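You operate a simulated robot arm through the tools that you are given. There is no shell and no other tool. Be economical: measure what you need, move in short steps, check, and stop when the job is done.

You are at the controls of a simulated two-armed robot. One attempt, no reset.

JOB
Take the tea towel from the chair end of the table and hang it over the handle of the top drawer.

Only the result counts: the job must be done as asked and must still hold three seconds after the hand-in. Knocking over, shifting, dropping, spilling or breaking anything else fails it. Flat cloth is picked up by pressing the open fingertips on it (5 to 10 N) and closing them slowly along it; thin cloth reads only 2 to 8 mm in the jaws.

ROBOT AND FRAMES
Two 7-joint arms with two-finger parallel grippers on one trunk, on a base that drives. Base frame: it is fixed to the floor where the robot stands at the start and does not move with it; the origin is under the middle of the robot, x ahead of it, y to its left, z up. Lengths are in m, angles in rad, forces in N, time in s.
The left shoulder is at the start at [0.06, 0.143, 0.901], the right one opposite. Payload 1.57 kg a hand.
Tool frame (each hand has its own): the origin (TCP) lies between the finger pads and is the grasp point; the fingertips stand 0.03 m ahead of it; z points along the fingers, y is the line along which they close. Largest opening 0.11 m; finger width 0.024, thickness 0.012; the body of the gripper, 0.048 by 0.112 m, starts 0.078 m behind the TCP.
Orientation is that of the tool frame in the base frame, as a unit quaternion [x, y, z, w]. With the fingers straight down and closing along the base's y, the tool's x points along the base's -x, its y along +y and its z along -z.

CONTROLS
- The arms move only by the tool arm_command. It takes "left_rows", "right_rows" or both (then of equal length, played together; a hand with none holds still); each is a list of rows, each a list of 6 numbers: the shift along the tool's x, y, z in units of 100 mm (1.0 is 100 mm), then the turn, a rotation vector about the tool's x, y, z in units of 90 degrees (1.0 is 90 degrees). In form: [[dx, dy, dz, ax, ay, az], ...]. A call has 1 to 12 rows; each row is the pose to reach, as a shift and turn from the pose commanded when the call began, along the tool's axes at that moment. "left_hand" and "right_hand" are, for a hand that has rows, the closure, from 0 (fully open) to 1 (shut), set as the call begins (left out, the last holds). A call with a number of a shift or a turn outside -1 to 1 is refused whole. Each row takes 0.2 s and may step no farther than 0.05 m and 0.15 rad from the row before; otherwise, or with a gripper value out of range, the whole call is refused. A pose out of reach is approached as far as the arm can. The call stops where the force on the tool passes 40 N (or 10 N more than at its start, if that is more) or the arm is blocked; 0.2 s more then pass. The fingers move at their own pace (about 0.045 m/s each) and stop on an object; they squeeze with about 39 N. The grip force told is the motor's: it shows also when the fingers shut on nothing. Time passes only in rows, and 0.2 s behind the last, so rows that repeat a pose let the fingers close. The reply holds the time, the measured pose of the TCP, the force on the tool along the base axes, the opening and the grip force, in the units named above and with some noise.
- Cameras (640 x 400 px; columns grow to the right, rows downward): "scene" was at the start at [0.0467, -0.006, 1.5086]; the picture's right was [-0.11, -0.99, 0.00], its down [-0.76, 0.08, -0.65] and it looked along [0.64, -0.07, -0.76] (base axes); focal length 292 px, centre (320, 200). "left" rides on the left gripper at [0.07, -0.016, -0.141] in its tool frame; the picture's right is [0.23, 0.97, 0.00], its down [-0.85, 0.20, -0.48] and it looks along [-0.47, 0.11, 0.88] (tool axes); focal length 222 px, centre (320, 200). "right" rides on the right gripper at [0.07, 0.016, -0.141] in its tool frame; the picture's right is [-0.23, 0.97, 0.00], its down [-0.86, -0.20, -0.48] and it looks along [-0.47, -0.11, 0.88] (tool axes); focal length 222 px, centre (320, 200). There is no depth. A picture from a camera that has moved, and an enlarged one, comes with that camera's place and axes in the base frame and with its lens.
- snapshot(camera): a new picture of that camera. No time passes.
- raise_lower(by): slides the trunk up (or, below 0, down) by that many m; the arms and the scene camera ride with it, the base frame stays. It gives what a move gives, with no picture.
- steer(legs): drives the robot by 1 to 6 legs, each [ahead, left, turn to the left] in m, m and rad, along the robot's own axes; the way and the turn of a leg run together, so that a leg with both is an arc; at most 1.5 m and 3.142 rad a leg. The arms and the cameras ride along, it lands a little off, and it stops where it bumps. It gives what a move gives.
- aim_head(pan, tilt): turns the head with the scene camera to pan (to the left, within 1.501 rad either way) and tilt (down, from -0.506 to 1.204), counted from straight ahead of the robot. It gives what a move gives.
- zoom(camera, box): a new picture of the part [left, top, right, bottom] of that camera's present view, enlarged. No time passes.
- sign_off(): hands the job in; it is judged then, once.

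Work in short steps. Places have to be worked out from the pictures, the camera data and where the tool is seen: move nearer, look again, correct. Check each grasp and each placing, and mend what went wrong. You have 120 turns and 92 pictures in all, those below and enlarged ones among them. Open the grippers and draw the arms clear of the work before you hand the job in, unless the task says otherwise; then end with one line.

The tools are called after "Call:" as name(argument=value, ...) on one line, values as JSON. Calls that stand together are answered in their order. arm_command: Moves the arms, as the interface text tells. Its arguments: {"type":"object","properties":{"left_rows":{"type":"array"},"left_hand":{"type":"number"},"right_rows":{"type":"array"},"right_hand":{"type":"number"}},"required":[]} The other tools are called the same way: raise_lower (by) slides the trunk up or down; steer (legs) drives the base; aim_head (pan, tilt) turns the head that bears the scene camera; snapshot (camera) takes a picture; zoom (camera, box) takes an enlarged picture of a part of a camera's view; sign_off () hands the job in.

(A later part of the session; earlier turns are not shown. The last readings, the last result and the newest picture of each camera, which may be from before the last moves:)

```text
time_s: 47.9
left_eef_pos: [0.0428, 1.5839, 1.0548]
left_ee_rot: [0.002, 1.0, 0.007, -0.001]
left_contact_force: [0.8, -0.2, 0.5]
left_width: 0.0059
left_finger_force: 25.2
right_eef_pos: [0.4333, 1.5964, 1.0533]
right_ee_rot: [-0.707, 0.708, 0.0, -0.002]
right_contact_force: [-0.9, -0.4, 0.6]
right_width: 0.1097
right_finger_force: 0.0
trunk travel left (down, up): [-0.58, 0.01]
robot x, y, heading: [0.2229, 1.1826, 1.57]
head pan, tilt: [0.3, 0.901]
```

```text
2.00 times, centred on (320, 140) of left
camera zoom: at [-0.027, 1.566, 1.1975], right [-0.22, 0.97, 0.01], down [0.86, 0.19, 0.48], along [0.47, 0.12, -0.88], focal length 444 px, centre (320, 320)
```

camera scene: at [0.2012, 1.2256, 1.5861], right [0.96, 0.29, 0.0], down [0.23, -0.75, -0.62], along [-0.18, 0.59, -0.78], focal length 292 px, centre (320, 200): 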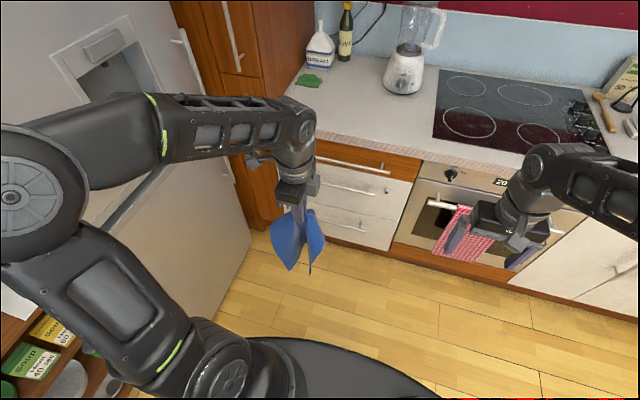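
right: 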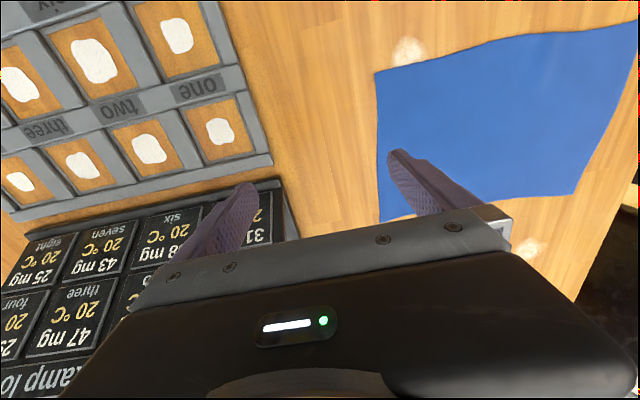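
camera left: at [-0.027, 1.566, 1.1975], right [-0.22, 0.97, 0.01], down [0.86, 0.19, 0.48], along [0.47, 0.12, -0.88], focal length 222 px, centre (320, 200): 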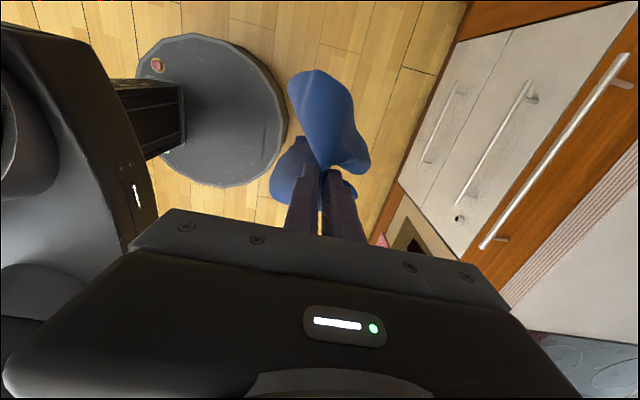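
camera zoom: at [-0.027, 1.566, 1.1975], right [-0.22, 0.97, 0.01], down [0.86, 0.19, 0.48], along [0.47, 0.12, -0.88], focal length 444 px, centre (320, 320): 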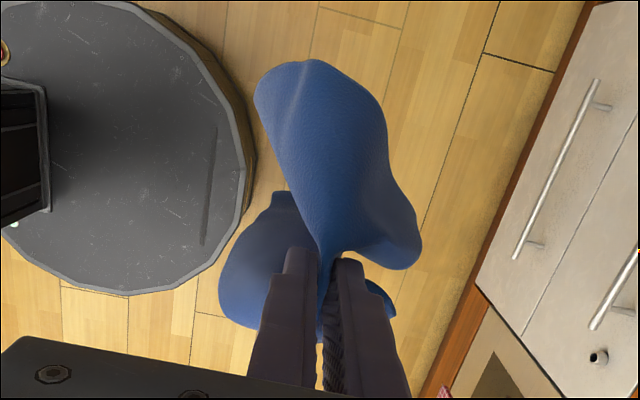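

The cloth hangs as a V ("book") opening to the tool's −y side. Plan: turn the left back so the V opens toward the right hand, and with the right hand (closing along y) pinch the two wings together, making a flat, half-folded towel.

Call:
arm_command(left_rows=[[0, 0, 0, 0, 0, -0.0909], [0, 0, 0, 0, 0, -0.1818], [0, 0, 0, 0, 0, -0.2727], [0, 0, 0, 0, 0, -0.3636], [0, 0, 0, 0, 0, -0.4545], [0, 0, 0, 0, 0, -0.5454], [0, 0, 0, 0, 0, -0.6363], [0, 0, 0, 0, 0, -0.7272], [0, 0, 0, 0, 0, -0.8181], [0, 0, 0, 0, 0, -0.909], [0, 0, 0, 0, 0, -1.0], [0, 0, 0, 0, 0, -1.0]], right_rows=[[0, 0, 0, 0, 0, -0.0909], [0, 0, 0, 0, 0, -0.1818], [0, 0, 0, 0, 0, -0.2727], [0, 0, 0, 0, 0, -0.3636], [0, 0, 0, 0, 0, -0.4545], [0, 0, 0, 0, 0, -0.5454], [0, 0, 0, 0, 0, -0.6363], [0, 0, 0, 0, 0, -0.7272], [0, 0, 0, 0, 0, -0.8181], [0, 0, 0, 0, 0, -0.909], [0, 0, 0, 0, 0, -1.0], [0, 0, 0, 0, 0, -1.0]])

Call:
snapshot(camera="right")

Call:
snapshot(camera="left")

```text
time_s: 50.5
left_eef_pos: [0.0442, 1.5829, 1.0553]
left_ee_rot: [-0.707, 0.707, 0.005, 0.005]
left_contact_force: [0.3, 0.2, 0.0]
left_width: 0.0062
left_finger_force: 26.0
right_eef_pos: [0.4344, 1.5967, 1.0546]
right_ee_rot: [1.0, 0.0, 0.0, 0.001]
right_contact_force: [0.0, 0.9, 0.2]
right_width: 0.11
right_finger_force: 0.0
trunk travel left (down, up): [-0.58, 0.01]
robot x, y, heading: [0.2231, 1.185, 1.568]
head pan, tilt: [0.3, 0.901]
```

```text
59 pictures are left
camera right: at [0.5045, 1.5803, 1.1964], right [-0.23, -0.97, 0.0], down [-0.86, 0.2, 0.48], along [-0.47, 0.11, -0.88], focal length 222 px, centre (320, 200)
```

right: 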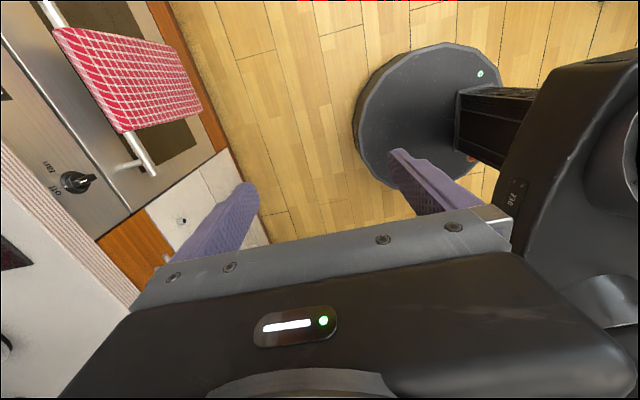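

```text
58 pictures are left
camera left: at [0.0596, 1.5116, 1.1966], right [-0.97, -0.23, 0.0], down [-0.2, 0.85, 0.49], along [-0.11, 0.48, -0.87], focal length 222 px, centre (320, 200)
```

left: 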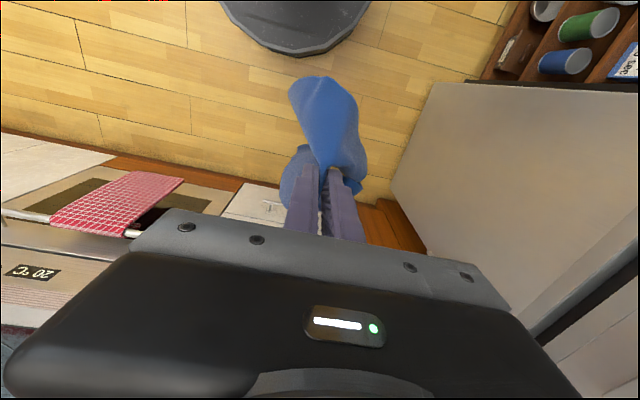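

Call:
aim_head(pan=0.3, tilt=0.75)

Call:
zoom(camera="scene", box=[240, 170, 480, 320])

```text
time_s: 51.2
left_eef_pos: [0.0424, 1.5829, 1.0549]
left_ee_rot: [-0.706, 0.708, 0.006, 0.005]
left_contact_force: [0.4, 0.8, 1.1]
left_width: 0.0061
left_finger_force: 26.3
right_eef_pos: [0.4337, 1.5962, 1.0529]
right_ee_rot: [1.0, 0.0, 0.0, 0.0]
right_contact_force: [-0.3, 0.1, -0.1]
right_width: 0.1102
right_finger_force: 0.1
trunk travel left (down, up): [-0.58, 0.01]
robot x, y, heading: [0.2282, 1.1809, 1.57]
head pan, tilt: [0.3, 0.75]
```

```text
2.67 times, centred on (360, 245) of scene
camera zoom: at [0.199, 1.2327, 1.598], right [0.96, 0.29, 0.0], down [0.2, -0.65, -0.73], along [-0.21, 0.7, -0.68], focal length 778 px, centre (213, 80)
```

zoom: 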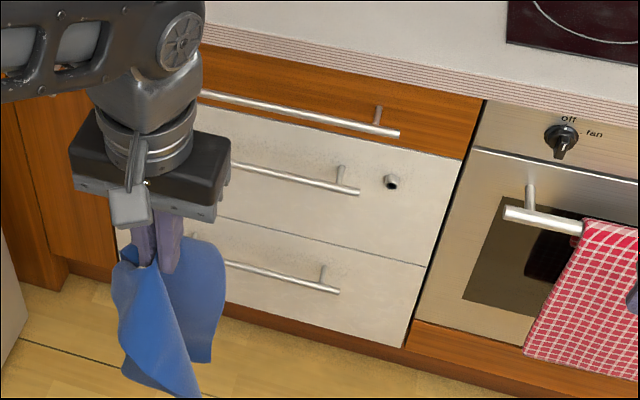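

Wings' lower corners sit around (0.08, 1.53) and (0.08, 1.63), z≈0.8. I tilt the right hand 45° (fingers toward −x) and come in from the +x side.

Call:
arm_command(right_rows=[[-0.15, 0.03, 0.15, 0, -0.0833, 0], [-0.3, 0.06, 0.3, 0, -0.1666, 0], [-0.45, 0.09, 0.45, 0, -0.25, 0], [-0.6, 0.12, 0.6, 0, -0.3333, 0], [-0.75, 0.14, 0.8, 0, -0.4166, 0], [-0.9, 0.14, 1.0, 0, -0.5, 0]], right_hand=0.0)

Call:
snapshot(camera="right")

Call:
snapshot(camera="scene")

```text
time_s: 52.6
left_eef_pos: [0.0437, 1.5841, 1.0556]
left_ee_rot: [-0.706, 0.708, 0.005, 0.004]
left_contact_force: [-0.8, 0.1, -0.5]
left_width: 0.0063
left_finger_force: 25.3
right_eef_pos: [0.3455, 1.5847, 0.9545]
right_ee_rot: [0.923, -0.001, -0.384, 0.0]
right_contact_force: [-0.3, -0.4, 0.1]
right_width: 0.1098
right_finger_force: 0.1
trunk travel left (down, up): [-0.58, 0.01]
robot x, y, heading: [0.2268, 1.1813, 1.566]
head pan, tilt: [0.3, 0.75]
```

```text
56 pictures are left
camera right: at [0.4956, 1.5676, 1.0053], right [-0.16, -0.97, 0.16], down [-0.26, 0.2, 0.94], along [-0.95, 0.11, -0.29], focal length 222 px, centre (320, 200)
```

right: 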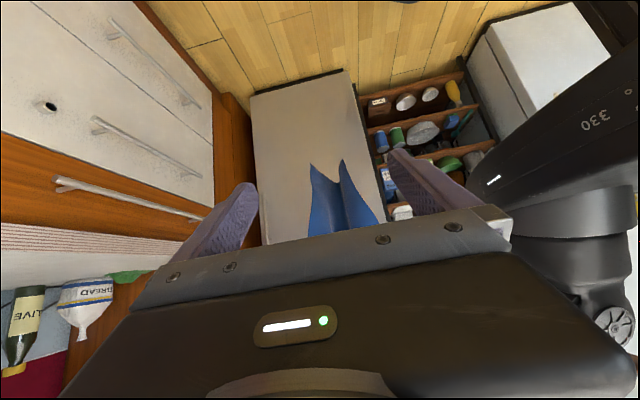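

```text
55 pictures are left
camera scene: at [0.1996, 1.2335, 1.598], right [0.96, 0.29, 0.0], down [0.2, -0.65, -0.73], along [-0.22, 0.7, -0.68], focal length 292 px, centre (320, 200)
```

scene: 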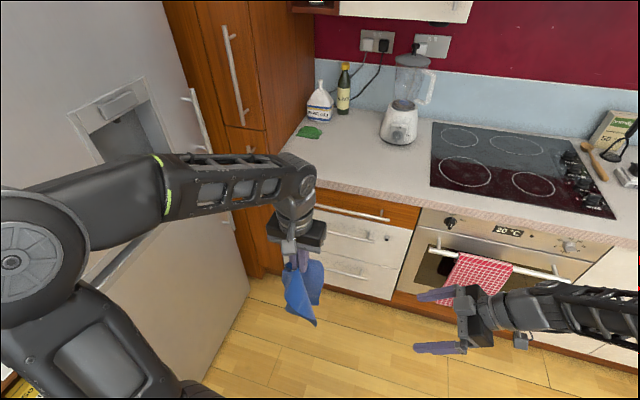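

The right camera shows the V's two wings nicely between the right fingers. I advance.

Call:
arm_command(right_rows=[[-0.2, 0, 0.33, 0, 0, 0], [-0.4, 0, 0.66, 0, 0, 0], [-0.6, 0, 1.0, 0, 0, 0]])

Call:
arm_command(right_rows=[[-0.2, 0, 0.33, 0, 0, 0], [-0.4, 0, 0.66, 0, 0, 0], [-0.5, 0, 0.85, 0, 0, 0]])

Call:
snapshot(camera="right")

Call:
zoom(camera="scene", box=[240, 170, 480, 320])

```text
time_s: 53.4
left_eef_pos: [0.043, 1.5843, 1.0549]
left_ee_rot: [-0.706, 0.708, 0.004, 0.004]
left_contact_force: [0.7, 0.0, -0.7]
left_width: 0.0062
left_finger_force: 25.5
right_eef_pos: [0.2308, 1.5854, 0.9238]
right_ee_rot: [0.923, -0.002, -0.384, 0.0]
right_contact_force: [0.2, 0.1, 0.4]
right_width: 0.1099
right_finger_force: 0.1
trunk travel left (down, up): [-0.58, 0.01]
robot x, y, heading: [0.2235, 1.1829, 1.572]
head pan, tilt: [0.3, 0.75]
```

```text
time_s: 54.2
left_eef_pos: [0.0427, 1.5837, 1.0554]
left_ee_rot: [-0.706, 0.708, 0.006, 0.005]
left_contact_force: [-0.1, 0.5, -0.9]
left_width: 0.0061
left_finger_force: 26.2
right_eef_pos: [0.1352, 1.5834, 0.9015]
right_ee_rot: [0.924, 0.0, -0.384, 0.001]
right_contact_force: [-0.5, 0.3, 0.3]
right_width: 0.11
right_finger_force: 0.1
trunk travel left (down, up): [-0.58, 0.01]
robot x, y, heading: [0.2239, 1.1784, 1.567]
head pan, tilt: [0.3, 0.75]
```

```text
54 pictures are left
camera right: at [0.2857, 1.5674, 0.9531], right [-0.16, -0.97, 0.16], down [-0.27, 0.2, 0.94], along [-0.95, 0.11, -0.29], focal length 222 px, centre (320, 200)
```

right: 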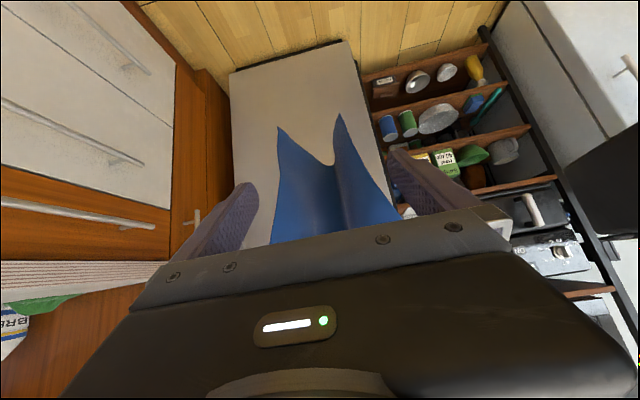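

```text
2.67 times, centred on (360, 245) of scene
camera zoom: at [0.1986, 1.2331, 1.598], right [0.96, 0.29, 0.0], down [0.2, -0.65, -0.73], along [-0.21, 0.7, -0.68], focal length 778 px, centre (213, 80)
```

zoom: 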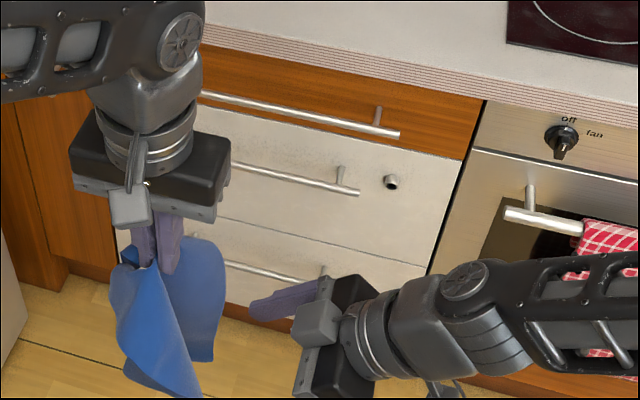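

Both wings stay between the fingers. A last 5.5 cm advance, then close.

Call:
arm_command(right_rows=[[-0.12, 0.03, 0.26, 0, 0, 0], [-0.25, 0.03, 0.53, 0, 0, 0]])

Call:
snapshot(camera="right")

Call:
arm_command(right_rows=[[0, 0, 0, 0, 0, 0], [0, 0, 0, 0, 0, 0], [0, 0, 0, 0, 0, 0], [0, 0, 0, 0, 0, 0], [0, 0, 0, 0, 0, 0], [0, 0, 0, 0, 0, 0]], right_hand=1.0)

Call:
snapshot(camera="right")

Call:
zoom(camera="scene", box=[240, 170, 480, 320])

```text
time_s: 54.8
left_eef_pos: [0.0413, 1.5824, 1.0533]
left_ee_rot: [-0.707, 0.707, 0.004, 0.005]
left_contact_force: [0.9, -0.5, 0.6]
left_width: 0.0065
left_finger_force: 25.7
right_eef_pos: [0.0803, 1.5809, 0.8808]
right_ee_rot: [0.924, -0.001, -0.382, -0.001]
right_contact_force: [0.0, -1.0, 0.3]
right_width: 0.11
right_finger_force: 0.1
trunk travel left (down, up): [-0.58, 0.01]
robot x, y, heading: [0.223, 1.1798, 1.565]
head pan, tilt: [0.3, 0.75]
```

```text
52 pictures are left
camera right: at [0.2301, 1.5639, 0.9331], right [-0.16, -0.97, 0.16], down [-0.27, 0.2, 0.94], along [-0.95, 0.11, -0.29], focal length 222 px, centre (320, 200)
```

right: 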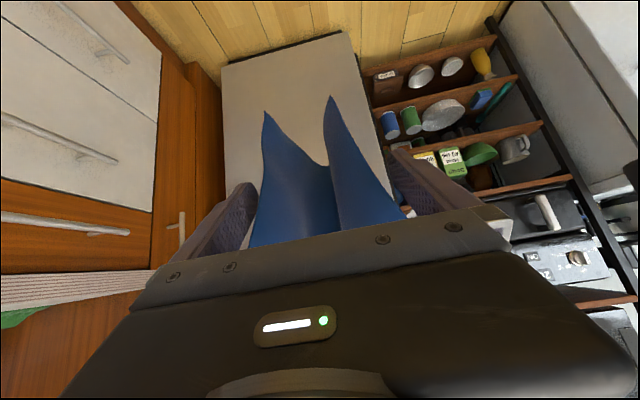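

```text
time_s: 56.2
left_eef_pos: [0.0432, 1.5832, 1.0558]
left_ee_rot: [-0.707, 0.708, 0.005, 0.005]
left_contact_force: [-0.7, -0.9, -0.2]
left_width: 0.006
left_finger_force: 26.0
right_eef_pos: [0.0797, 1.5799, 0.8814]
right_ee_rot: [0.924, -0.001, -0.382, 0.0]
right_contact_force: [-0.2, 1.2, -0.3]
right_width: 0.0023
right_finger_force: 10.6
trunk travel left (down, up): [-0.58, 0.01]
robot x, y, heading: [0.2248, 1.1784, 1.569]
head pan, tilt: [0.3, 0.75]
```

```text
51 pictures are left
camera right: at [0.2306, 1.5637, 0.9332], right [-0.16, -0.97, 0.16], down [-0.27, 0.2, 0.94], along [-0.95, 0.11, -0.29], focal length 222 px, centre (320, 200)
```

right: 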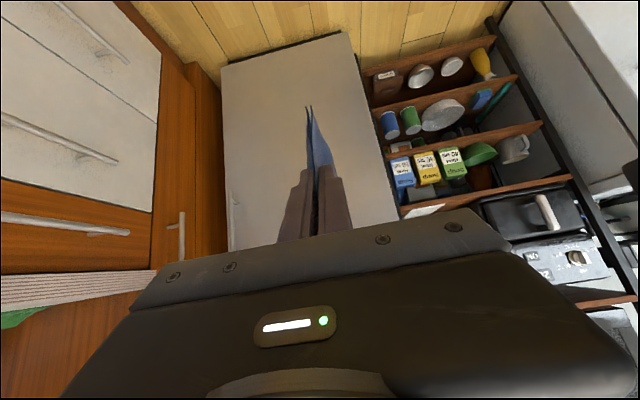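

```text
2.67 times, centred on (360, 245) of scene
camera zoom: at [0.1989, 1.2327, 1.598], right [0.96, 0.29, 0.0], down [0.2, -0.65, -0.73], along [-0.21, 0.7, -0.68], focal length 778 px, centre (213, 80)
```

zoom: 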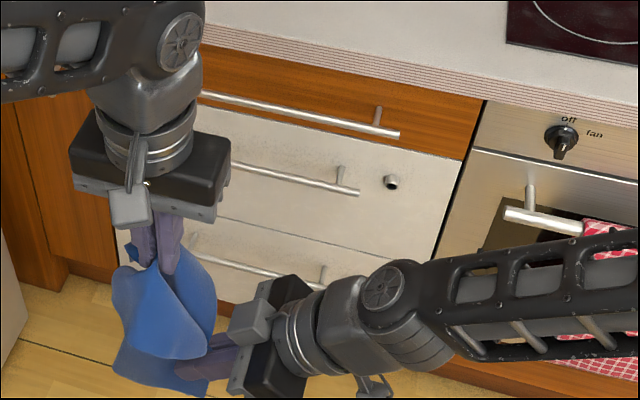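

Tail pinched flat. But the tail is only ~6 cm; I re-pinch 8 cm higher so more hangs flat below the right fingers.

Call:
arm_command(right_rows=[[0, 0, 0, 0, 0, 0], [0, 0, 0, 0, 0, 0], [0, 0, 0, 0, 0, 0], [0, 0, 0, 0, 0, 0], [-0.28, 0, -0.28, 0, 0, 0], [-0.55, 0, -0.55, 0, 0, 0], [-0.55, 0, -0.55, 0, 0, 0]], right_hand=0.0)

Call:
snapshot(camera="right")

Call:
zoom(camera="scene", box=[240, 170, 480, 320])

```text
time_s: 57.8
left_eef_pos: [0.0414, 1.5831, 1.0559]
left_ee_rot: [-0.706, 0.708, 0.005, 0.005]
left_contact_force: [-0.1, -0.6, 0.0]
left_width: 0.006
left_finger_force: 25.5
right_eef_pos: [0.0818, 1.5808, 0.9605]
right_ee_rot: [0.924, -0.002, -0.382, 0.0]
right_contact_force: [-0.4, -0.1, -0.3]
right_width: 0.1099
right_finger_force: 0.0
trunk travel left (down, up): [-0.58, 0.01]
robot x, y, heading: [0.2215, 1.1812, 1.564]
head pan, tilt: [0.3, 0.75]
```

```text
49 pictures are left
camera right: at [0.2325, 1.5639, 1.0134], right [-0.16, -0.97, 0.16], down [-0.27, 0.2, 0.94], along [-0.95, 0.11, -0.29], focal length 222 px, centre (320, 200)
```

right: 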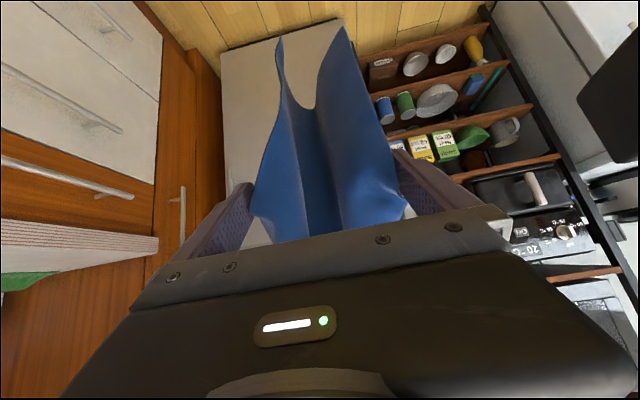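

```text
2.67 times, centred on (360, 245) of scene
camera zoom: at [0.1988, 1.2329, 1.598], right [0.96, 0.29, 0.0], down [0.2, -0.65, -0.73], along [-0.21, 0.7, -0.68], focal length 778 px, centre (213, 80)
```

zoom: 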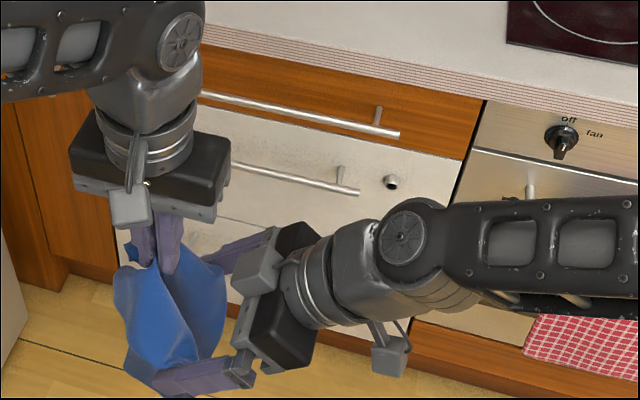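

Both wings (with their upper corners) are between the fingers; close.

Call:
arm_command(right_rows=[[0, 0, 0, 0, 0, 0], [0, 0, 0, 0, 0, 0], [0, 0, 0, 0, 0, 0], [0, 0, 0, 0, 0, 0], [0, 0, 0, 0, 0, 0], [0, 0, 0, 0, 0, 0]], right_hand=1.0)

Call:
snapshot(camera="right")

Call:
zoom(camera="scene", box=[240, 170, 480, 320])

```text
time_s: 59.2
left_eef_pos: [0.0427, 1.5835, 1.0551]
left_ee_rot: [-0.706, 0.708, 0.004, 0.004]
left_contact_force: [-0.2, -0.3, -0.1]
left_width: 0.0061
left_finger_force: 26.0
right_eef_pos: [0.0828, 1.5794, 0.9605]
right_ee_rot: [0.924, -0.001, -0.382, 0.0]
right_contact_force: [-0.4, 0.6, -0.2]
right_width: 0.0039
right_finger_force: 11.3
trunk travel left (down, up): [-0.58, 0.01]
robot x, y, heading: [0.2241, 1.1816, 1.571]
head pan, tilt: [0.3, 0.75]
```

```text
47 pictures are left
camera right: at [0.2325, 1.5639, 1.0131], right [-0.16, -0.97, 0.16], down [-0.27, 0.2, 0.94], along [-0.95, 0.11, -0.29], focal length 222 px, centre (320, 200)
```

right: 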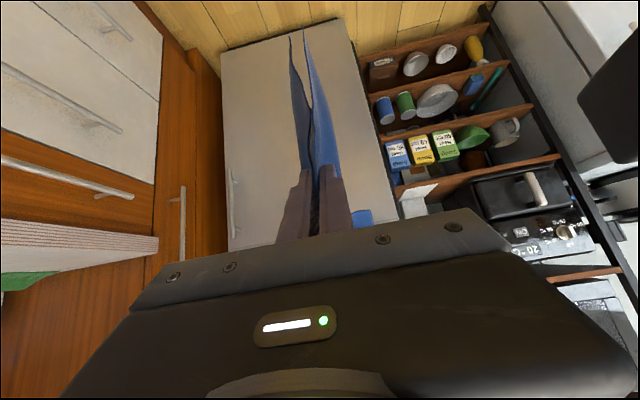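

```text
2.67 times, centred on (360, 245) of scene
camera zoom: at [0.1989, 1.2327, 1.598], right [0.96, 0.29, 0.0], down [0.2, -0.65, -0.73], along [-0.21, 0.7, -0.68], focal length 778 px, centre (213, 80)
```

zoom: 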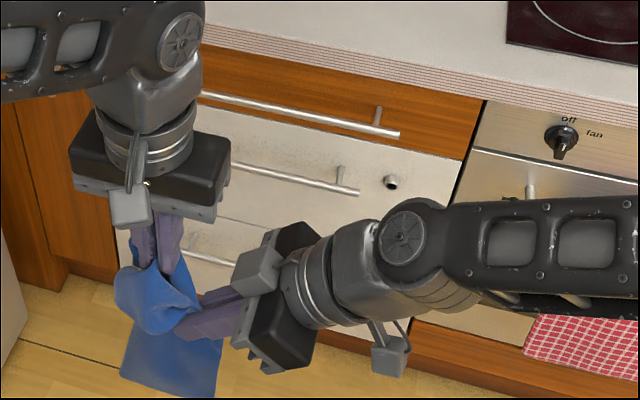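

The tail is now a flat double sheet. I raise both hands 6 cm together, then drive ahead 0.25 m.

Call:
arm_command(left_rows=[[0, 0, -0.15, 0, 0, 0], [0, 0, -0.3, 0, 0, 0], [0, 0, -0.45, 0, 0, 0], [0, 0, -0.6, 0, 0, 0]], right_rows=[[-0.106, 0, -0.106, 0, 0, 0], [-0.212, 0, -0.212, 0, 0, 0], [-0.318, 0, -0.318, 0, 0, 0], [-0.424, 0, -0.424, 0, 0, 0]])

Call:
steer(legs=[[0.25, 0, 0]])

Call:
snapshot(camera="right")

```text
time_s: 60.2
left_eef_pos: [0.0443, 1.5835, 1.1145]
left_ee_rot: [-0.706, 0.708, 0.005, 0.005]
left_contact_force: [-0.3, -0.6, -0.3]
left_width: 0.0061
left_finger_force: 25.4
right_eef_pos: [0.0829, 1.578, 1.0191]
right_ee_rot: [0.924, -0.001, -0.383, 0.0]
right_contact_force: [-0.1, -0.1, -0.6]
right_width: 0.0035
right_finger_force: 25.0
trunk travel left (down, up): [-0.58, 0.01]
robot x, y, heading: [0.2227, 1.1849, 1.573]
head pan, tilt: [0.3, 0.75]
```

```text
time_s: 62.1
left_eef_pos: [0.0477, 1.8348, 1.1145]
left_ee_rot: [-0.705, 0.709, 0.004, 0.004]
left_contact_force: [-0.3, 0.5, -0.6]
left_width: 0.0062
left_finger_force: 25.4
right_eef_pos: [0.0845, 1.8289, 1.019]
right_ee_rot: [0.924, -0.004, -0.382, -0.001]
right_contact_force: [-0.3, 0.4, 0.3]
right_width: 0.0037
right_finger_force: 24.1
trunk travel left (down, up): [-0.58, 0.01]
robot x, y, heading: [0.2266, 1.4313, 1.565]
head pan, tilt: [0.3, 0.75]
```

```text
45 pictures are left
camera right: at [0.2338, 1.812, 1.0712], right [-0.17, -0.97, 0.16], down [-0.27, 0.2, 0.94], along [-0.95, 0.11, -0.29], focal length 222 px, centre (320, 200)
```

right: 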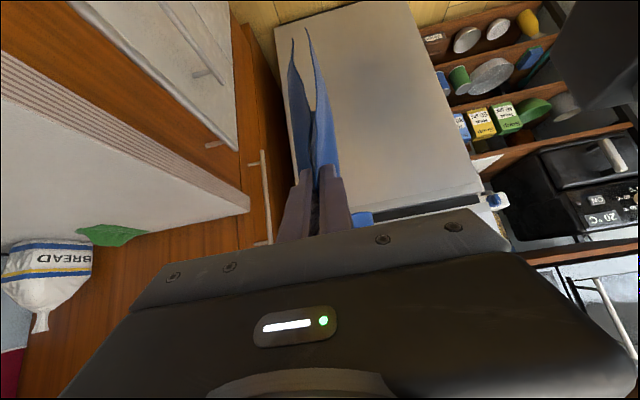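

Tail leans ~7 mm toward me. I bring both hands forward together to y≈2.03 (tail still above the bar), then look.

Call:
arm_command(left_rows=[[-0.25, 0, 0, 0, 0, 0], [-0.5, 0, 0, 0, 0, 0], [-0.75, 0, 0, 0, 0, 0], [-1.0, 0, 0, 0, 0, 0]], right_rows=[[0, -0.25, 0, 0, 0, 0], [0, -0.5, 0, 0, 0, 0], [0, -0.75, 0, 0, 0, 0], [0, -1.0, 0, 0, 0, 0]])

Call:
arm_command(left_rows=[[-0.2, 0, 0, 0, 0, 0], [-0.4, 0, 0, 0, 0, 0], [-0.6, 0, 0, 0, 0, 0], [-0.8, 0, 0, 0, 0, 0]], right_rows=[[0, -0.2, 0, 0, 0, 0], [0, -0.4, 0, 0, 0, 0], [0, -0.6, 0, 0, 0, 0], [0, -0.82, 0, 0, 0, 0]])

Call:
snapshot(camera="right")

Call:
snapshot(camera="scene")

```text
time_s: 63.1
left_eef_pos: [0.047, 1.9355, 1.1169]
left_ee_rot: [-0.705, 0.709, 0.006, 0.003]
left_contact_force: [-1.1, -0.6, -0.2]
left_width: 0.0061
left_finger_force: 25.9
right_eef_pos: [0.0883, 1.9296, 1.0206]
right_ee_rot: [0.924, -0.003, -0.383, 0.0]
right_contact_force: [-0.4, 0.0, -0.2]
right_width: 0.0035
right_finger_force: 24.7
trunk travel left (down, up): [-0.58, 0.01]
robot x, y, heading: [0.222, 1.4331, 1.563]
head pan, tilt: [0.3, 0.75]
```

```text
time_s: 64.1
left_eef_pos: [0.0485, 2.0152, 1.1188]
left_ee_rot: [-0.704, 0.71, 0.006, 0.005]
left_contact_force: [-0.4, -0.3, -1.0]
left_width: 0.0061
left_finger_force: 25.8
right_eef_pos: [0.0864, 2.0106, 1.0192]
right_ee_rot: [0.924, -0.004, -0.383, -0.001]
right_contact_force: [0.5, 0.5, 0.3]
right_width: 0.0032
right_finger_force: 24.7
trunk travel left (down, up): [-0.58, 0.01]
robot x, y, heading: [0.2254, 1.431, 1.564]
head pan, tilt: [0.3, 0.75]
```

```text
44 pictures are left
camera right: at [0.2366, 1.9941, 1.0713], right [-0.17, -0.97, 0.16], down [-0.27, 0.2, 0.94], along [-0.95, 0.11, -0.29], focal length 222 px, centre (320, 200)
```

right: 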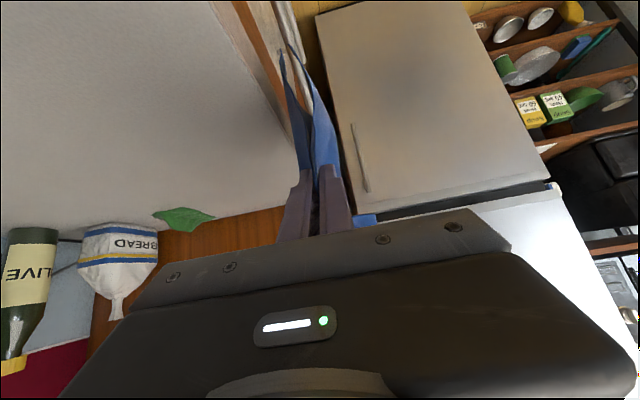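

```text
43 pictures are left
camera scene: at [0.201, 1.4831, 1.598], right [0.96, 0.29, 0.0], down [0.2, -0.65, -0.73], along [-0.21, 0.7, -0.68], focal length 292 px, centre (320, 200)
```

scene: 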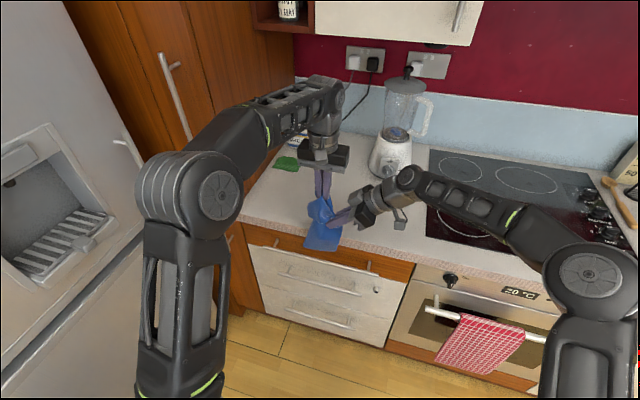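

Call:
zoom(camera="right", box=[220, 0, 380, 200])

Call:
zoom(camera="scene", box=[230, 150, 410, 290])

```text
2.00 times, centred on (300, 100) of right
camera zoom: at [0.2366, 1.9941, 1.0713], right [-0.17, -0.97, 0.16], down [-0.27, 0.2, 0.94], along [-0.95, 0.11, -0.29], focal length 444 px, centre (360, 400)
```

zoom: 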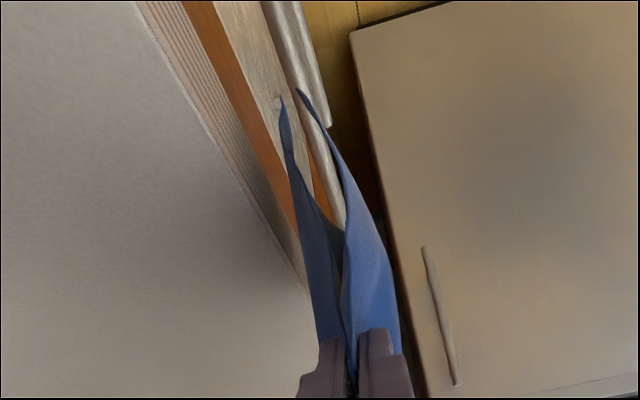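

```text
2.86 times, centred on (320, 220) of scene
camera zoom: at [0.201, 1.4831, 1.598], right [0.96, 0.29, 0.0], down [0.2, -0.65, -0.73], along [-0.21, 0.7, -0.68], focal length 834 px, centre (320, 143)
```

zoom: 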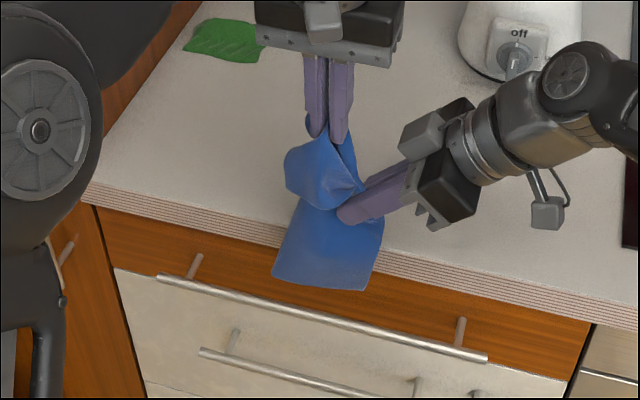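

Calibration matches the bar's predicted image position; tail tips are at y≈2.016–2.024. Shift both 2 cm forward and check.

Call:
arm_command(left_rows=[[-0.1, 0, 0, 0, 0, 0], [-0.2, 0, 0, 0, 0, 0], [-0.2, 0, 0, 0, 0, 0], [-0.2, 0, 0, 0, 0, 0]], right_rows=[[0, -0.1, 0, 0, 0, 0], [0, -0.2, 0, 0, 0, 0], [0, -0.2, 0, 0, 0, 0], [0, -0.2, 0, 0, 0, 0]])

Call:
zoom(camera="right", box=[220, 0, 380, 200])

Call:
zoom(camera="scene", box=[230, 150, 410, 290])

```text
time_s: 65.1
left_eef_pos: [0.047, 2.0236, 1.1178]
left_ee_rot: [-0.706, 0.708, 0.005, 0.005]
left_contact_force: [0.9, -0.3, -0.7]
left_width: 0.0063
left_finger_force: 25.8
left hand out of reach, approached as far as the arm can: row 2, 3, 4
right_eef_pos: [0.0856, 2.0306, 1.0204]
right_ee_rot: [0.924, -0.003, -0.383, -0.001]
right_contact_force: [-0.2, 0.0, -0.1]
right_width: 0.0036
right_finger_force: 24.5
trunk travel left (down, up): [-0.58, 0.01]
robot x, y, heading: [0.2226, 1.4291, 1.559]
head pan, tilt: [0.3, 0.75]
```

```text
2.00 times, centred on (300, 100) of right
camera zoom: at [0.2355, 2.0138, 1.072], right [-0.17, -0.97, 0.16], down [-0.27, 0.2, 0.94], along [-0.95, 0.11, -0.29], focal length 444 px, centre (360, 400)
```

zoom: 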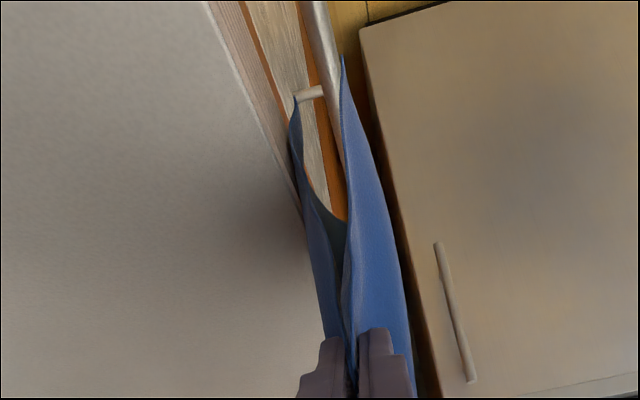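

```text
2.86 times, centred on (320, 220) of scene
camera zoom: at [0.1999, 1.4823, 1.598], right [0.96, 0.29, 0.0], down [0.2, -0.65, -0.73], along [-0.21, 0.7, -0.68], focal length 834 px, centre (320, 143)
```

zoom: 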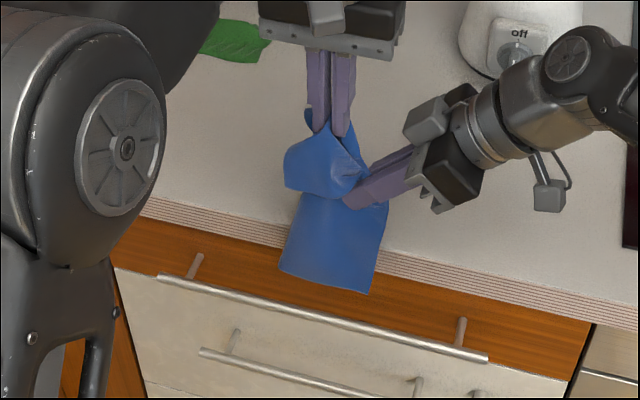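

Left arm is at its reach, and the near layer still hangs in front of the bar. I draw both back 6 cm, drive 6 cm closer, and recheck.

Call:
arm_command(left_rows=[[0.16, 0, 0, 0, 0, 0], [0.32, 0, 0, 0, 0, 0], [0.486, 0, 0, 0, 0, 0]], right_rows=[[0, 0.2, 0, 0, 0, 0], [0, 0.4, 0, 0, 0, 0], [0, 0.6, 0, 0, 0, 0]])

Call:
steer(legs=[[0.06, 0, 0.008]])

Call:
zoom(camera="right", box=[220, 0, 380, 200])

```text
time_s: 65.9
left_eef_pos: [0.0454, 1.9754, 1.1172]
left_ee_rot: [-0.705, 0.71, 0.005, 0.005]
left_contact_force: [0.2, 0.2, 0.1]
left_width: 0.0059
left_finger_force: 26.7
right_eef_pos: [0.0839, 1.9689, 1.0186]
right_ee_rot: [0.924, -0.003, -0.382, -0.001]
right_contact_force: [0.2, -0.3, 0.7]
right_width: 0.0035
right_finger_force: 24.9
trunk travel left (down, up): [-0.58, 0.01]
robot x, y, heading: [0.2243, 1.426, 1.565]
head pan, tilt: [0.3, 0.75]
```

```text
time_s: 66.8
left_eef_pos: [0.0431, 2.036, 1.1159]
left_ee_rot: [0.708, -0.706, -0.004, -0.005]
left_contact_force: [-0.5, 0.5, -0.3]
left_width: 0.0062
left_finger_force: 25.9
right_eef_pos: [0.0815, 2.0322, 1.0177]
right_ee_rot: [0.924, 0.0, -0.382, 0.002]
right_contact_force: [-0.5, 0.5, 0.1]
right_width: 0.0036
right_finger_force: 24.9
trunk travel left (down, up): [-0.58, 0.01]
robot x, y, heading: [0.2239, 1.4909, 1.568]
head pan, tilt: [0.3, 0.75]
```

```text
2.00 times, centred on (300, 100) of right
camera zoom: at [0.2317, 2.0158, 1.0699], right [-0.16, -0.97, 0.16], down [-0.27, 0.2, 0.94], along [-0.95, 0.11, -0.29], focal length 444 px, centre (360, 400)
```

zoom: 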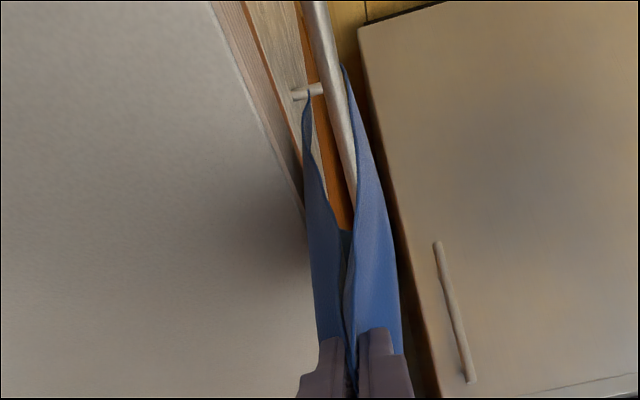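

Now forward another 2.2 cm so the near layer is behind the bar, the counter edge squeezing the far layer.

Call:
arm_command(left_rows=[[-0.06, 0, 0, 0, 0, 0], [-0.12, 0, 0, 0, 0, 0], [-0.18, 0, 0, 0, 0, 0], [-0.22, 0, 0, 0, 0, 0], [-0.22, 0, 0, 0, 0, 0], [-0.22, 0, 0, 0, 0, 0]], right_rows=[[0, -0.06, 0, 0, 0, 0], [0, -0.12, 0, 0, 0, 0], [0, -0.18, 0, 0, 0, 0], [0, -0.22, 0, 0, 0, 0], [0, -0.22, 0, 0, 0, 0], [0, -0.22, 0, 0, 0, 0]])

Call:
zoom(camera="right", box=[220, 0, 380, 200])

Call:
zoom(camera="scene", box=[230, 150, 410, 290])

```text
time_s: 68.2
left_eef_pos: [0.0433, 2.0569, 1.1184]
left_ee_rot: [0.707, -0.707, -0.006, -0.005]
left_contact_force: [0.8, -0.2, -0.7]
left_width: 0.0059
left_finger_force: 26.6
right_eef_pos: [0.0815, 2.0518, 1.0191]
right_ee_rot: [0.924, 0.0, -0.383, 0.001]
right_contact_force: [-0.8, 0.3, 1.2]
right_width: 0.0034
right_finger_force: 24.9
trunk travel left (down, up): [-0.58, 0.01]
robot x, y, heading: [0.226, 1.4907, 1.568]
head pan, tilt: [0.3, 0.75]
```

```text
2.00 times, centred on (300, 100) of right
camera zoom: at [0.2317, 2.0362, 1.0706], right [-0.16, -0.97, 0.16], down [-0.27, 0.2, 0.94], along [-0.95, 0.11, -0.29], focal length 444 px, centre (360, 400)
```

zoom: 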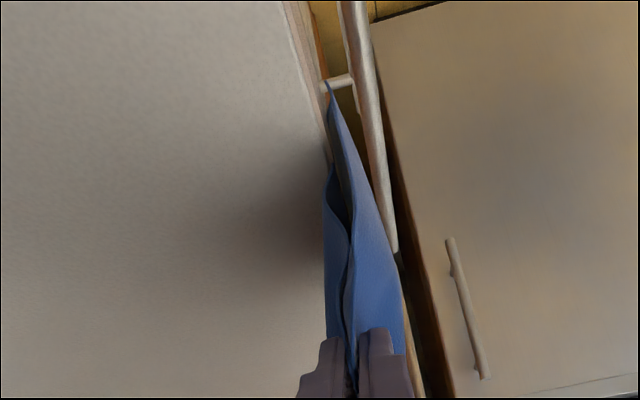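

```text
2.86 times, centred on (320, 220) of scene
camera zoom: at [0.2002, 1.5429, 1.598], right [0.96, 0.29, 0.0], down [0.2, -0.65, -0.73], along [-0.22, 0.7, -0.68], focal length 834 px, centre (320, 143)
```

zoom: 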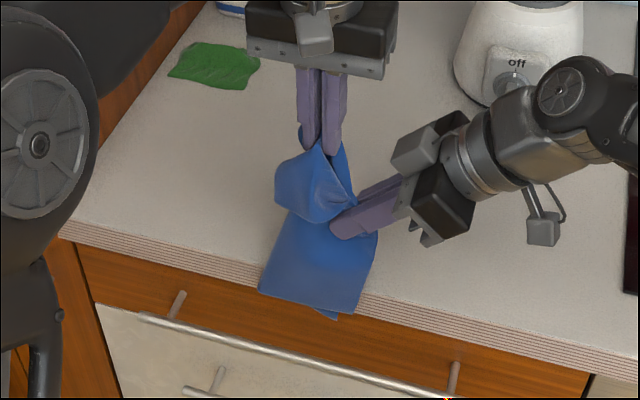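

The far layer seems to sit on the counter top. I go back 3 cm, down 4 cm, and come forward again.

Call:
arm_command(left_rows=[[0.15, 0, 0, 0, 0, 0], [0.3, 0, 0, 0, 0, 0], [0.3, 0, 0, 0, 0, 0], [0.3, 0, 0.2, 0, 0, 0], [0.3, 0, 0.4, 0, 0, 0], [0.3, 0, 0.4, 0, 0, 0]], right_rows=[[0, 0.15, 0, 0, 0, 0], [0, 0.3, 0, 0, 0, 0], [0, 0.3, 0, 0, 0, 0], [0.141, 0.3, 0.141, 0, 0, 0], [0.283, 0.3, 0.283, 0, 0, 0], [0.283, 0.3, 0.283, 0, 0, 0]])

Call:
zoom(camera="right", box=[220, 0, 380, 200])

Call:
zoom(camera="scene", box=[230, 150, 410, 290])

```text
time_s: 69.6
left_eef_pos: [0.0432, 2.0255, 1.077]
left_ee_rot: [0.707, -0.707, -0.005, -0.005]
left_contact_force: [0.1, -0.1, -1.3]
left_width: 0.0061
left_finger_force: 25.6
right_eef_pos: [0.0799, 2.0222, 0.9784]
right_ee_rot: [0.924, 0.0, -0.382, 0.001]
right_contact_force: [-0.2, 0.4, -0.1]
right_width: 0.0036
right_finger_force: 24.0
trunk travel left (down, up): [-0.58, 0.01]
robot x, y, heading: [0.2297, 1.4911, 1.569]
head pan, tilt: [0.3, 0.75]
```

```text
2.00 times, centred on (300, 100) of right
camera zoom: at [0.2299, 2.0057, 1.0305], right [-0.16, -0.97, 0.16], down [-0.27, 0.2, 0.94], along [-0.95, 0.11, -0.29], focal length 444 px, centre (360, 400)
```

zoom: 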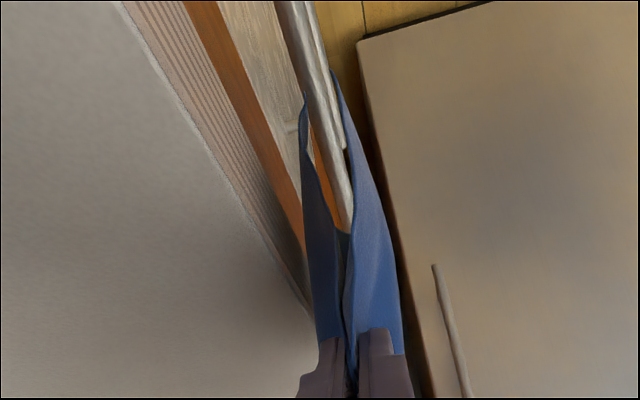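

```text
2.86 times, centred on (320, 220) of scene
camera zoom: at [0.2003, 1.5426, 1.598], right [0.96, 0.29, 0.0], down [0.2, -0.65, -0.73], along [-0.22, 0.7, -0.68], focal length 834 px, centre (320, 143)
```

zoom: 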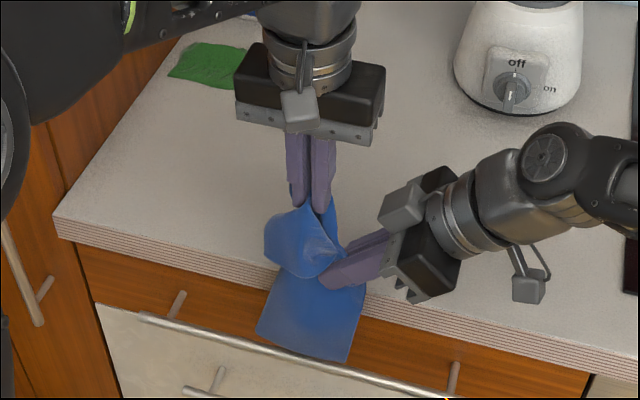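

Now the bottom hem is below the counter edge and just above the bar. Forward 3 cm.

Call:
arm_command(left_rows=[[-0.1, 0, 0, 0, 0, 0], [-0.2, 0, 0, 0, 0, 0], [-0.25, 0, 0, 0, 0, 0], [-0.3, 0, 0, 0, 0, 0], [-0.3, 0, 0, 0, 0, 0], [-0.3, 0, 0, 0, 0, 0]], right_rows=[[0, -0.1, 0, 0, 0, 0], [0, -0.2, 0, 0, 0, 0], [0, -0.25, 0, 0, 0, 0], [0, -0.3, 0, 0, 0, 0], [0, -0.3, 0, 0, 0, 0], [0, -0.3, 0, 0, 0, 0]])

Call:
zoom(camera="right", box=[220, 0, 380, 200])

Call:
zoom(camera="scene", box=[230, 150, 410, 290])

```text
time_s: 71.0
left_eef_pos: [0.0428, 2.0561, 1.0788]
left_ee_rot: [-0.707, 0.707, 0.005, 0.005]
left_contact_force: [0.1, -0.1, 0.0]
left_width: 0.0061
left_finger_force: 26.5
right_eef_pos: [0.0829, 2.0515, 0.979]
right_ee_rot: [0.924, -0.001, -0.383, 0.0]
right_contact_force: [1.1, -0.1, 0.5]
right_width: 0.0036
right_finger_force: 24.4
trunk travel left (down, up): [-0.58, 0.01]
robot x, y, heading: [0.2217, 1.4942, 1.568]
head pan, tilt: [0.3, 0.75]
```

```text
2.00 times, centred on (300, 100) of right
camera zoom: at [0.2327, 2.0365, 1.0309], right [-0.16, -0.97, 0.16], down [-0.27, 0.2, 0.94], along [-0.95, 0.11, -0.29], focal length 444 px, centre (360, 400)
```

zoom: 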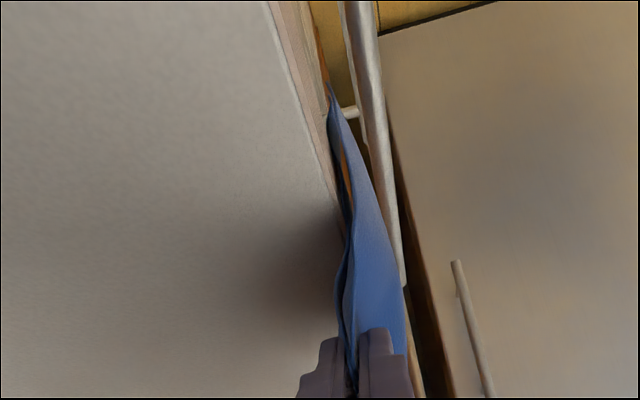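

```text
2.86 times, centred on (320, 220) of scene
camera zoom: at [0.2002, 1.5429, 1.598], right [0.96, 0.29, 0.0], down [0.2, -0.65, -0.73], along [-0.22, 0.7, -0.68], focal length 834 px, centre (320, 143)
```

zoom: 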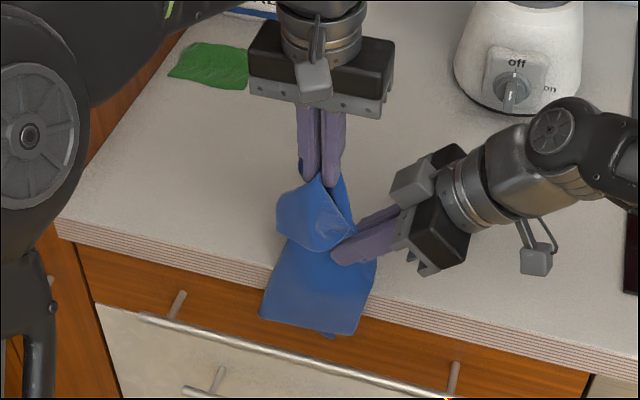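

Both layers are flat against the counter edge and behind the bar. Lower 4 cm.

Call:
arm_command(left_rows=[[0, 0, 0.1, 0, 0, 0], [0, 0, 0.2, 0, 0, 0], [0, 0, 0.3, 0, 0, 0], [0, 0, 0.4, 0, 0, 0], [0, 0, 0.4, 0, 0, 0]], right_rows=[[0.071, 0, 0.071, 0, 0, 0], [0.141, 0, 0.141, 0, 0, 0], [0.212, 0, 0.212, 0, 0, 0], [0.283, 0, 0.283, 0, 0, 0], [0.283, 0, 0.283, 0, 0, 0]])

Call:
zoom(camera="right", box=[220, 0, 380, 200])

Call:
zoom(camera="scene", box=[230, 150, 410, 290])

```text
time_s: 72.2
left_eef_pos: [0.0421, 2.0561, 1.0403]
left_ee_rot: [-0.707, 0.707, 0.006, 0.005]
left_contact_force: [-0.1, -0.7, -0.4]
left_width: 0.0062
left_finger_force: 26.0
right_eef_pos: [0.0804, 2.0507, 0.9403]
right_ee_rot: [0.923, -0.002, -0.384, -0.001]
right_contact_force: [-0.3, -2.3, 5.4]
right_width: 0.0035
right_finger_force: 24.8
trunk travel left (down, up): [-0.58, 0.01]
robot x, y, heading: [0.2251, 1.4936, 1.567]
head pan, tilt: [0.3, 0.75]
```

```text
2.00 times, centred on (300, 100) of right
camera zoom: at [0.2308, 2.0338, 0.9916], right [-0.16, -0.97, 0.16], down [-0.27, 0.2, 0.94], along [-0.95, 0.11, -0.29], focal length 444 px, centre (360, 400)
```

zoom: 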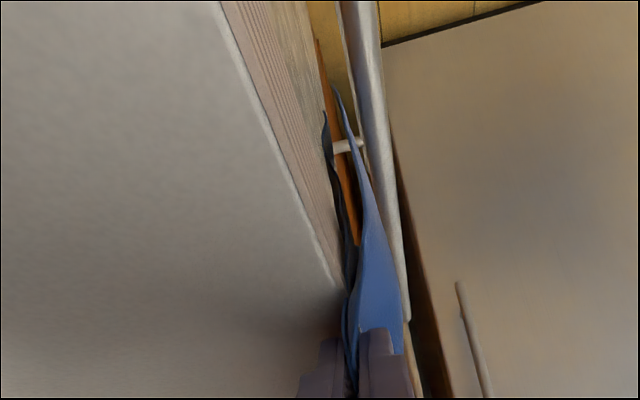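

```text
2.86 times, centred on (320, 220) of scene
camera zoom: at [0.2005, 1.5418, 1.5981], right [0.96, 0.29, 0.0], down [0.2, -0.65, -0.73], along [-0.22, 0.7, -0.68], focal length 834 px, centre (320, 143)
```

zoom: 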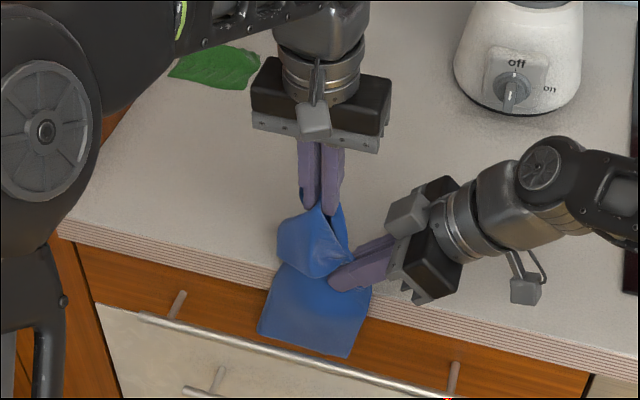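

Fingers just touch the counter rim. I tilt the right hand about x by ~22° so the tail points to the drawer, while drawing the hands back 2–3 cm to clear the counter.

Call:
arm_command(left_rows=[[0.0, 0, -0.1, 0, 0, 0], [0.05, 0, -0.1, 0, 0, 0], [0.1, 0, -0.1, 0, 0, 0], [0.15, 0, -0.1, 0, 0, 0], [0.2, 0, -0.1, 0, 0, 0], [0.2, 0, -0.1, 0, 0, 0]], right_rows=[[-0.071, 0.0, -0.071, 0.04, 0, -0.04], [-0.071, 0.07, -0.071, 0.08, 0, -0.08], [-0.071, 0.14, -0.071, 0.12, 0, -0.12], [-0.071, 0.2, -0.071, 0.15, 0, -0.15], [-0.071, 0.26, -0.071, 0.175, 0, -0.175], [-0.071, 0.26, -0.071, 0.175, 0, -0.175]])

Call:
zoom(camera="right", box=[220, 0, 380, 200])

Call:
zoom(camera="scene", box=[230, 150, 410, 290])

```text
time_s: 73.6
left_eef_pos: [0.0433, 2.039, 1.048]
left_ee_rot: [0.707, -0.707, -0.006, -0.004]
left_contact_force: [0.4, -0.6, -1.2]
left_width: 0.0061
left_finger_force: 26.3
right_eef_pos: [0.0813, 2.0267, 0.9481]
right_ee_rot: [0.906, 0.073, -0.375, -0.179]
right_contact_force: [-0.3, 0.2, 0.5]
right_width: 0.0036
right_finger_force: 24.8
trunk travel left (down, up): [-0.58, 0.01]
robot x, y, heading: [0.2259, 1.4909, 1.576]
head pan, tilt: [0.3, 0.75]
```

```text
2.00 times, centred on (300, 100) of right
camera zoom: at [0.2313, 1.9919, 0.991], right [-0.16, -0.96, -0.22], down [-0.27, -0.17, 0.95], along [-0.95, 0.21, -0.23], focal length 444 px, centre (360, 400)
```

zoom: 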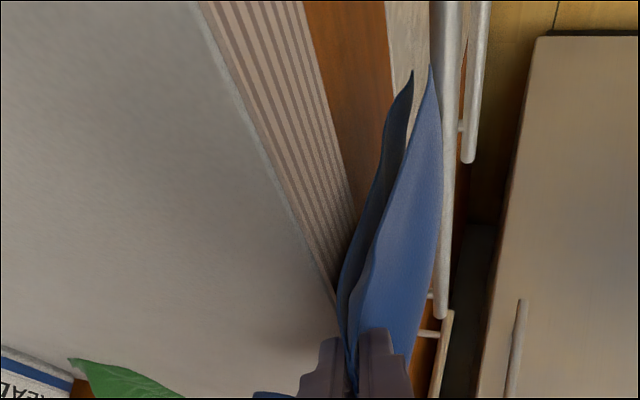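

```text
2.86 times, centred on (320, 220) of scene
camera zoom: at [0.2002, 1.543, 1.598], right [0.96, 0.29, 0.0], down [0.2, -0.65, -0.73], along [-0.22, 0.7, -0.68], focal length 834 px, centre (320, 143)
```

zoom: 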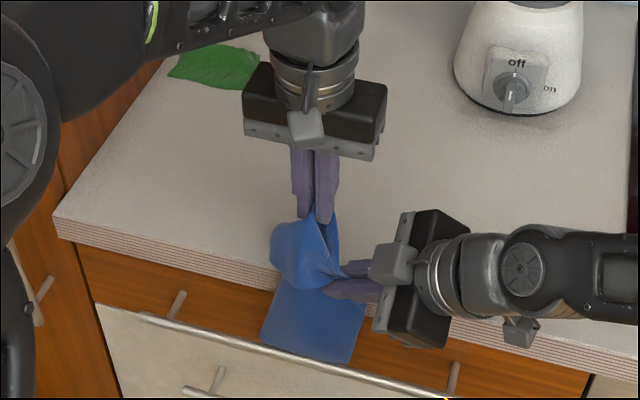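

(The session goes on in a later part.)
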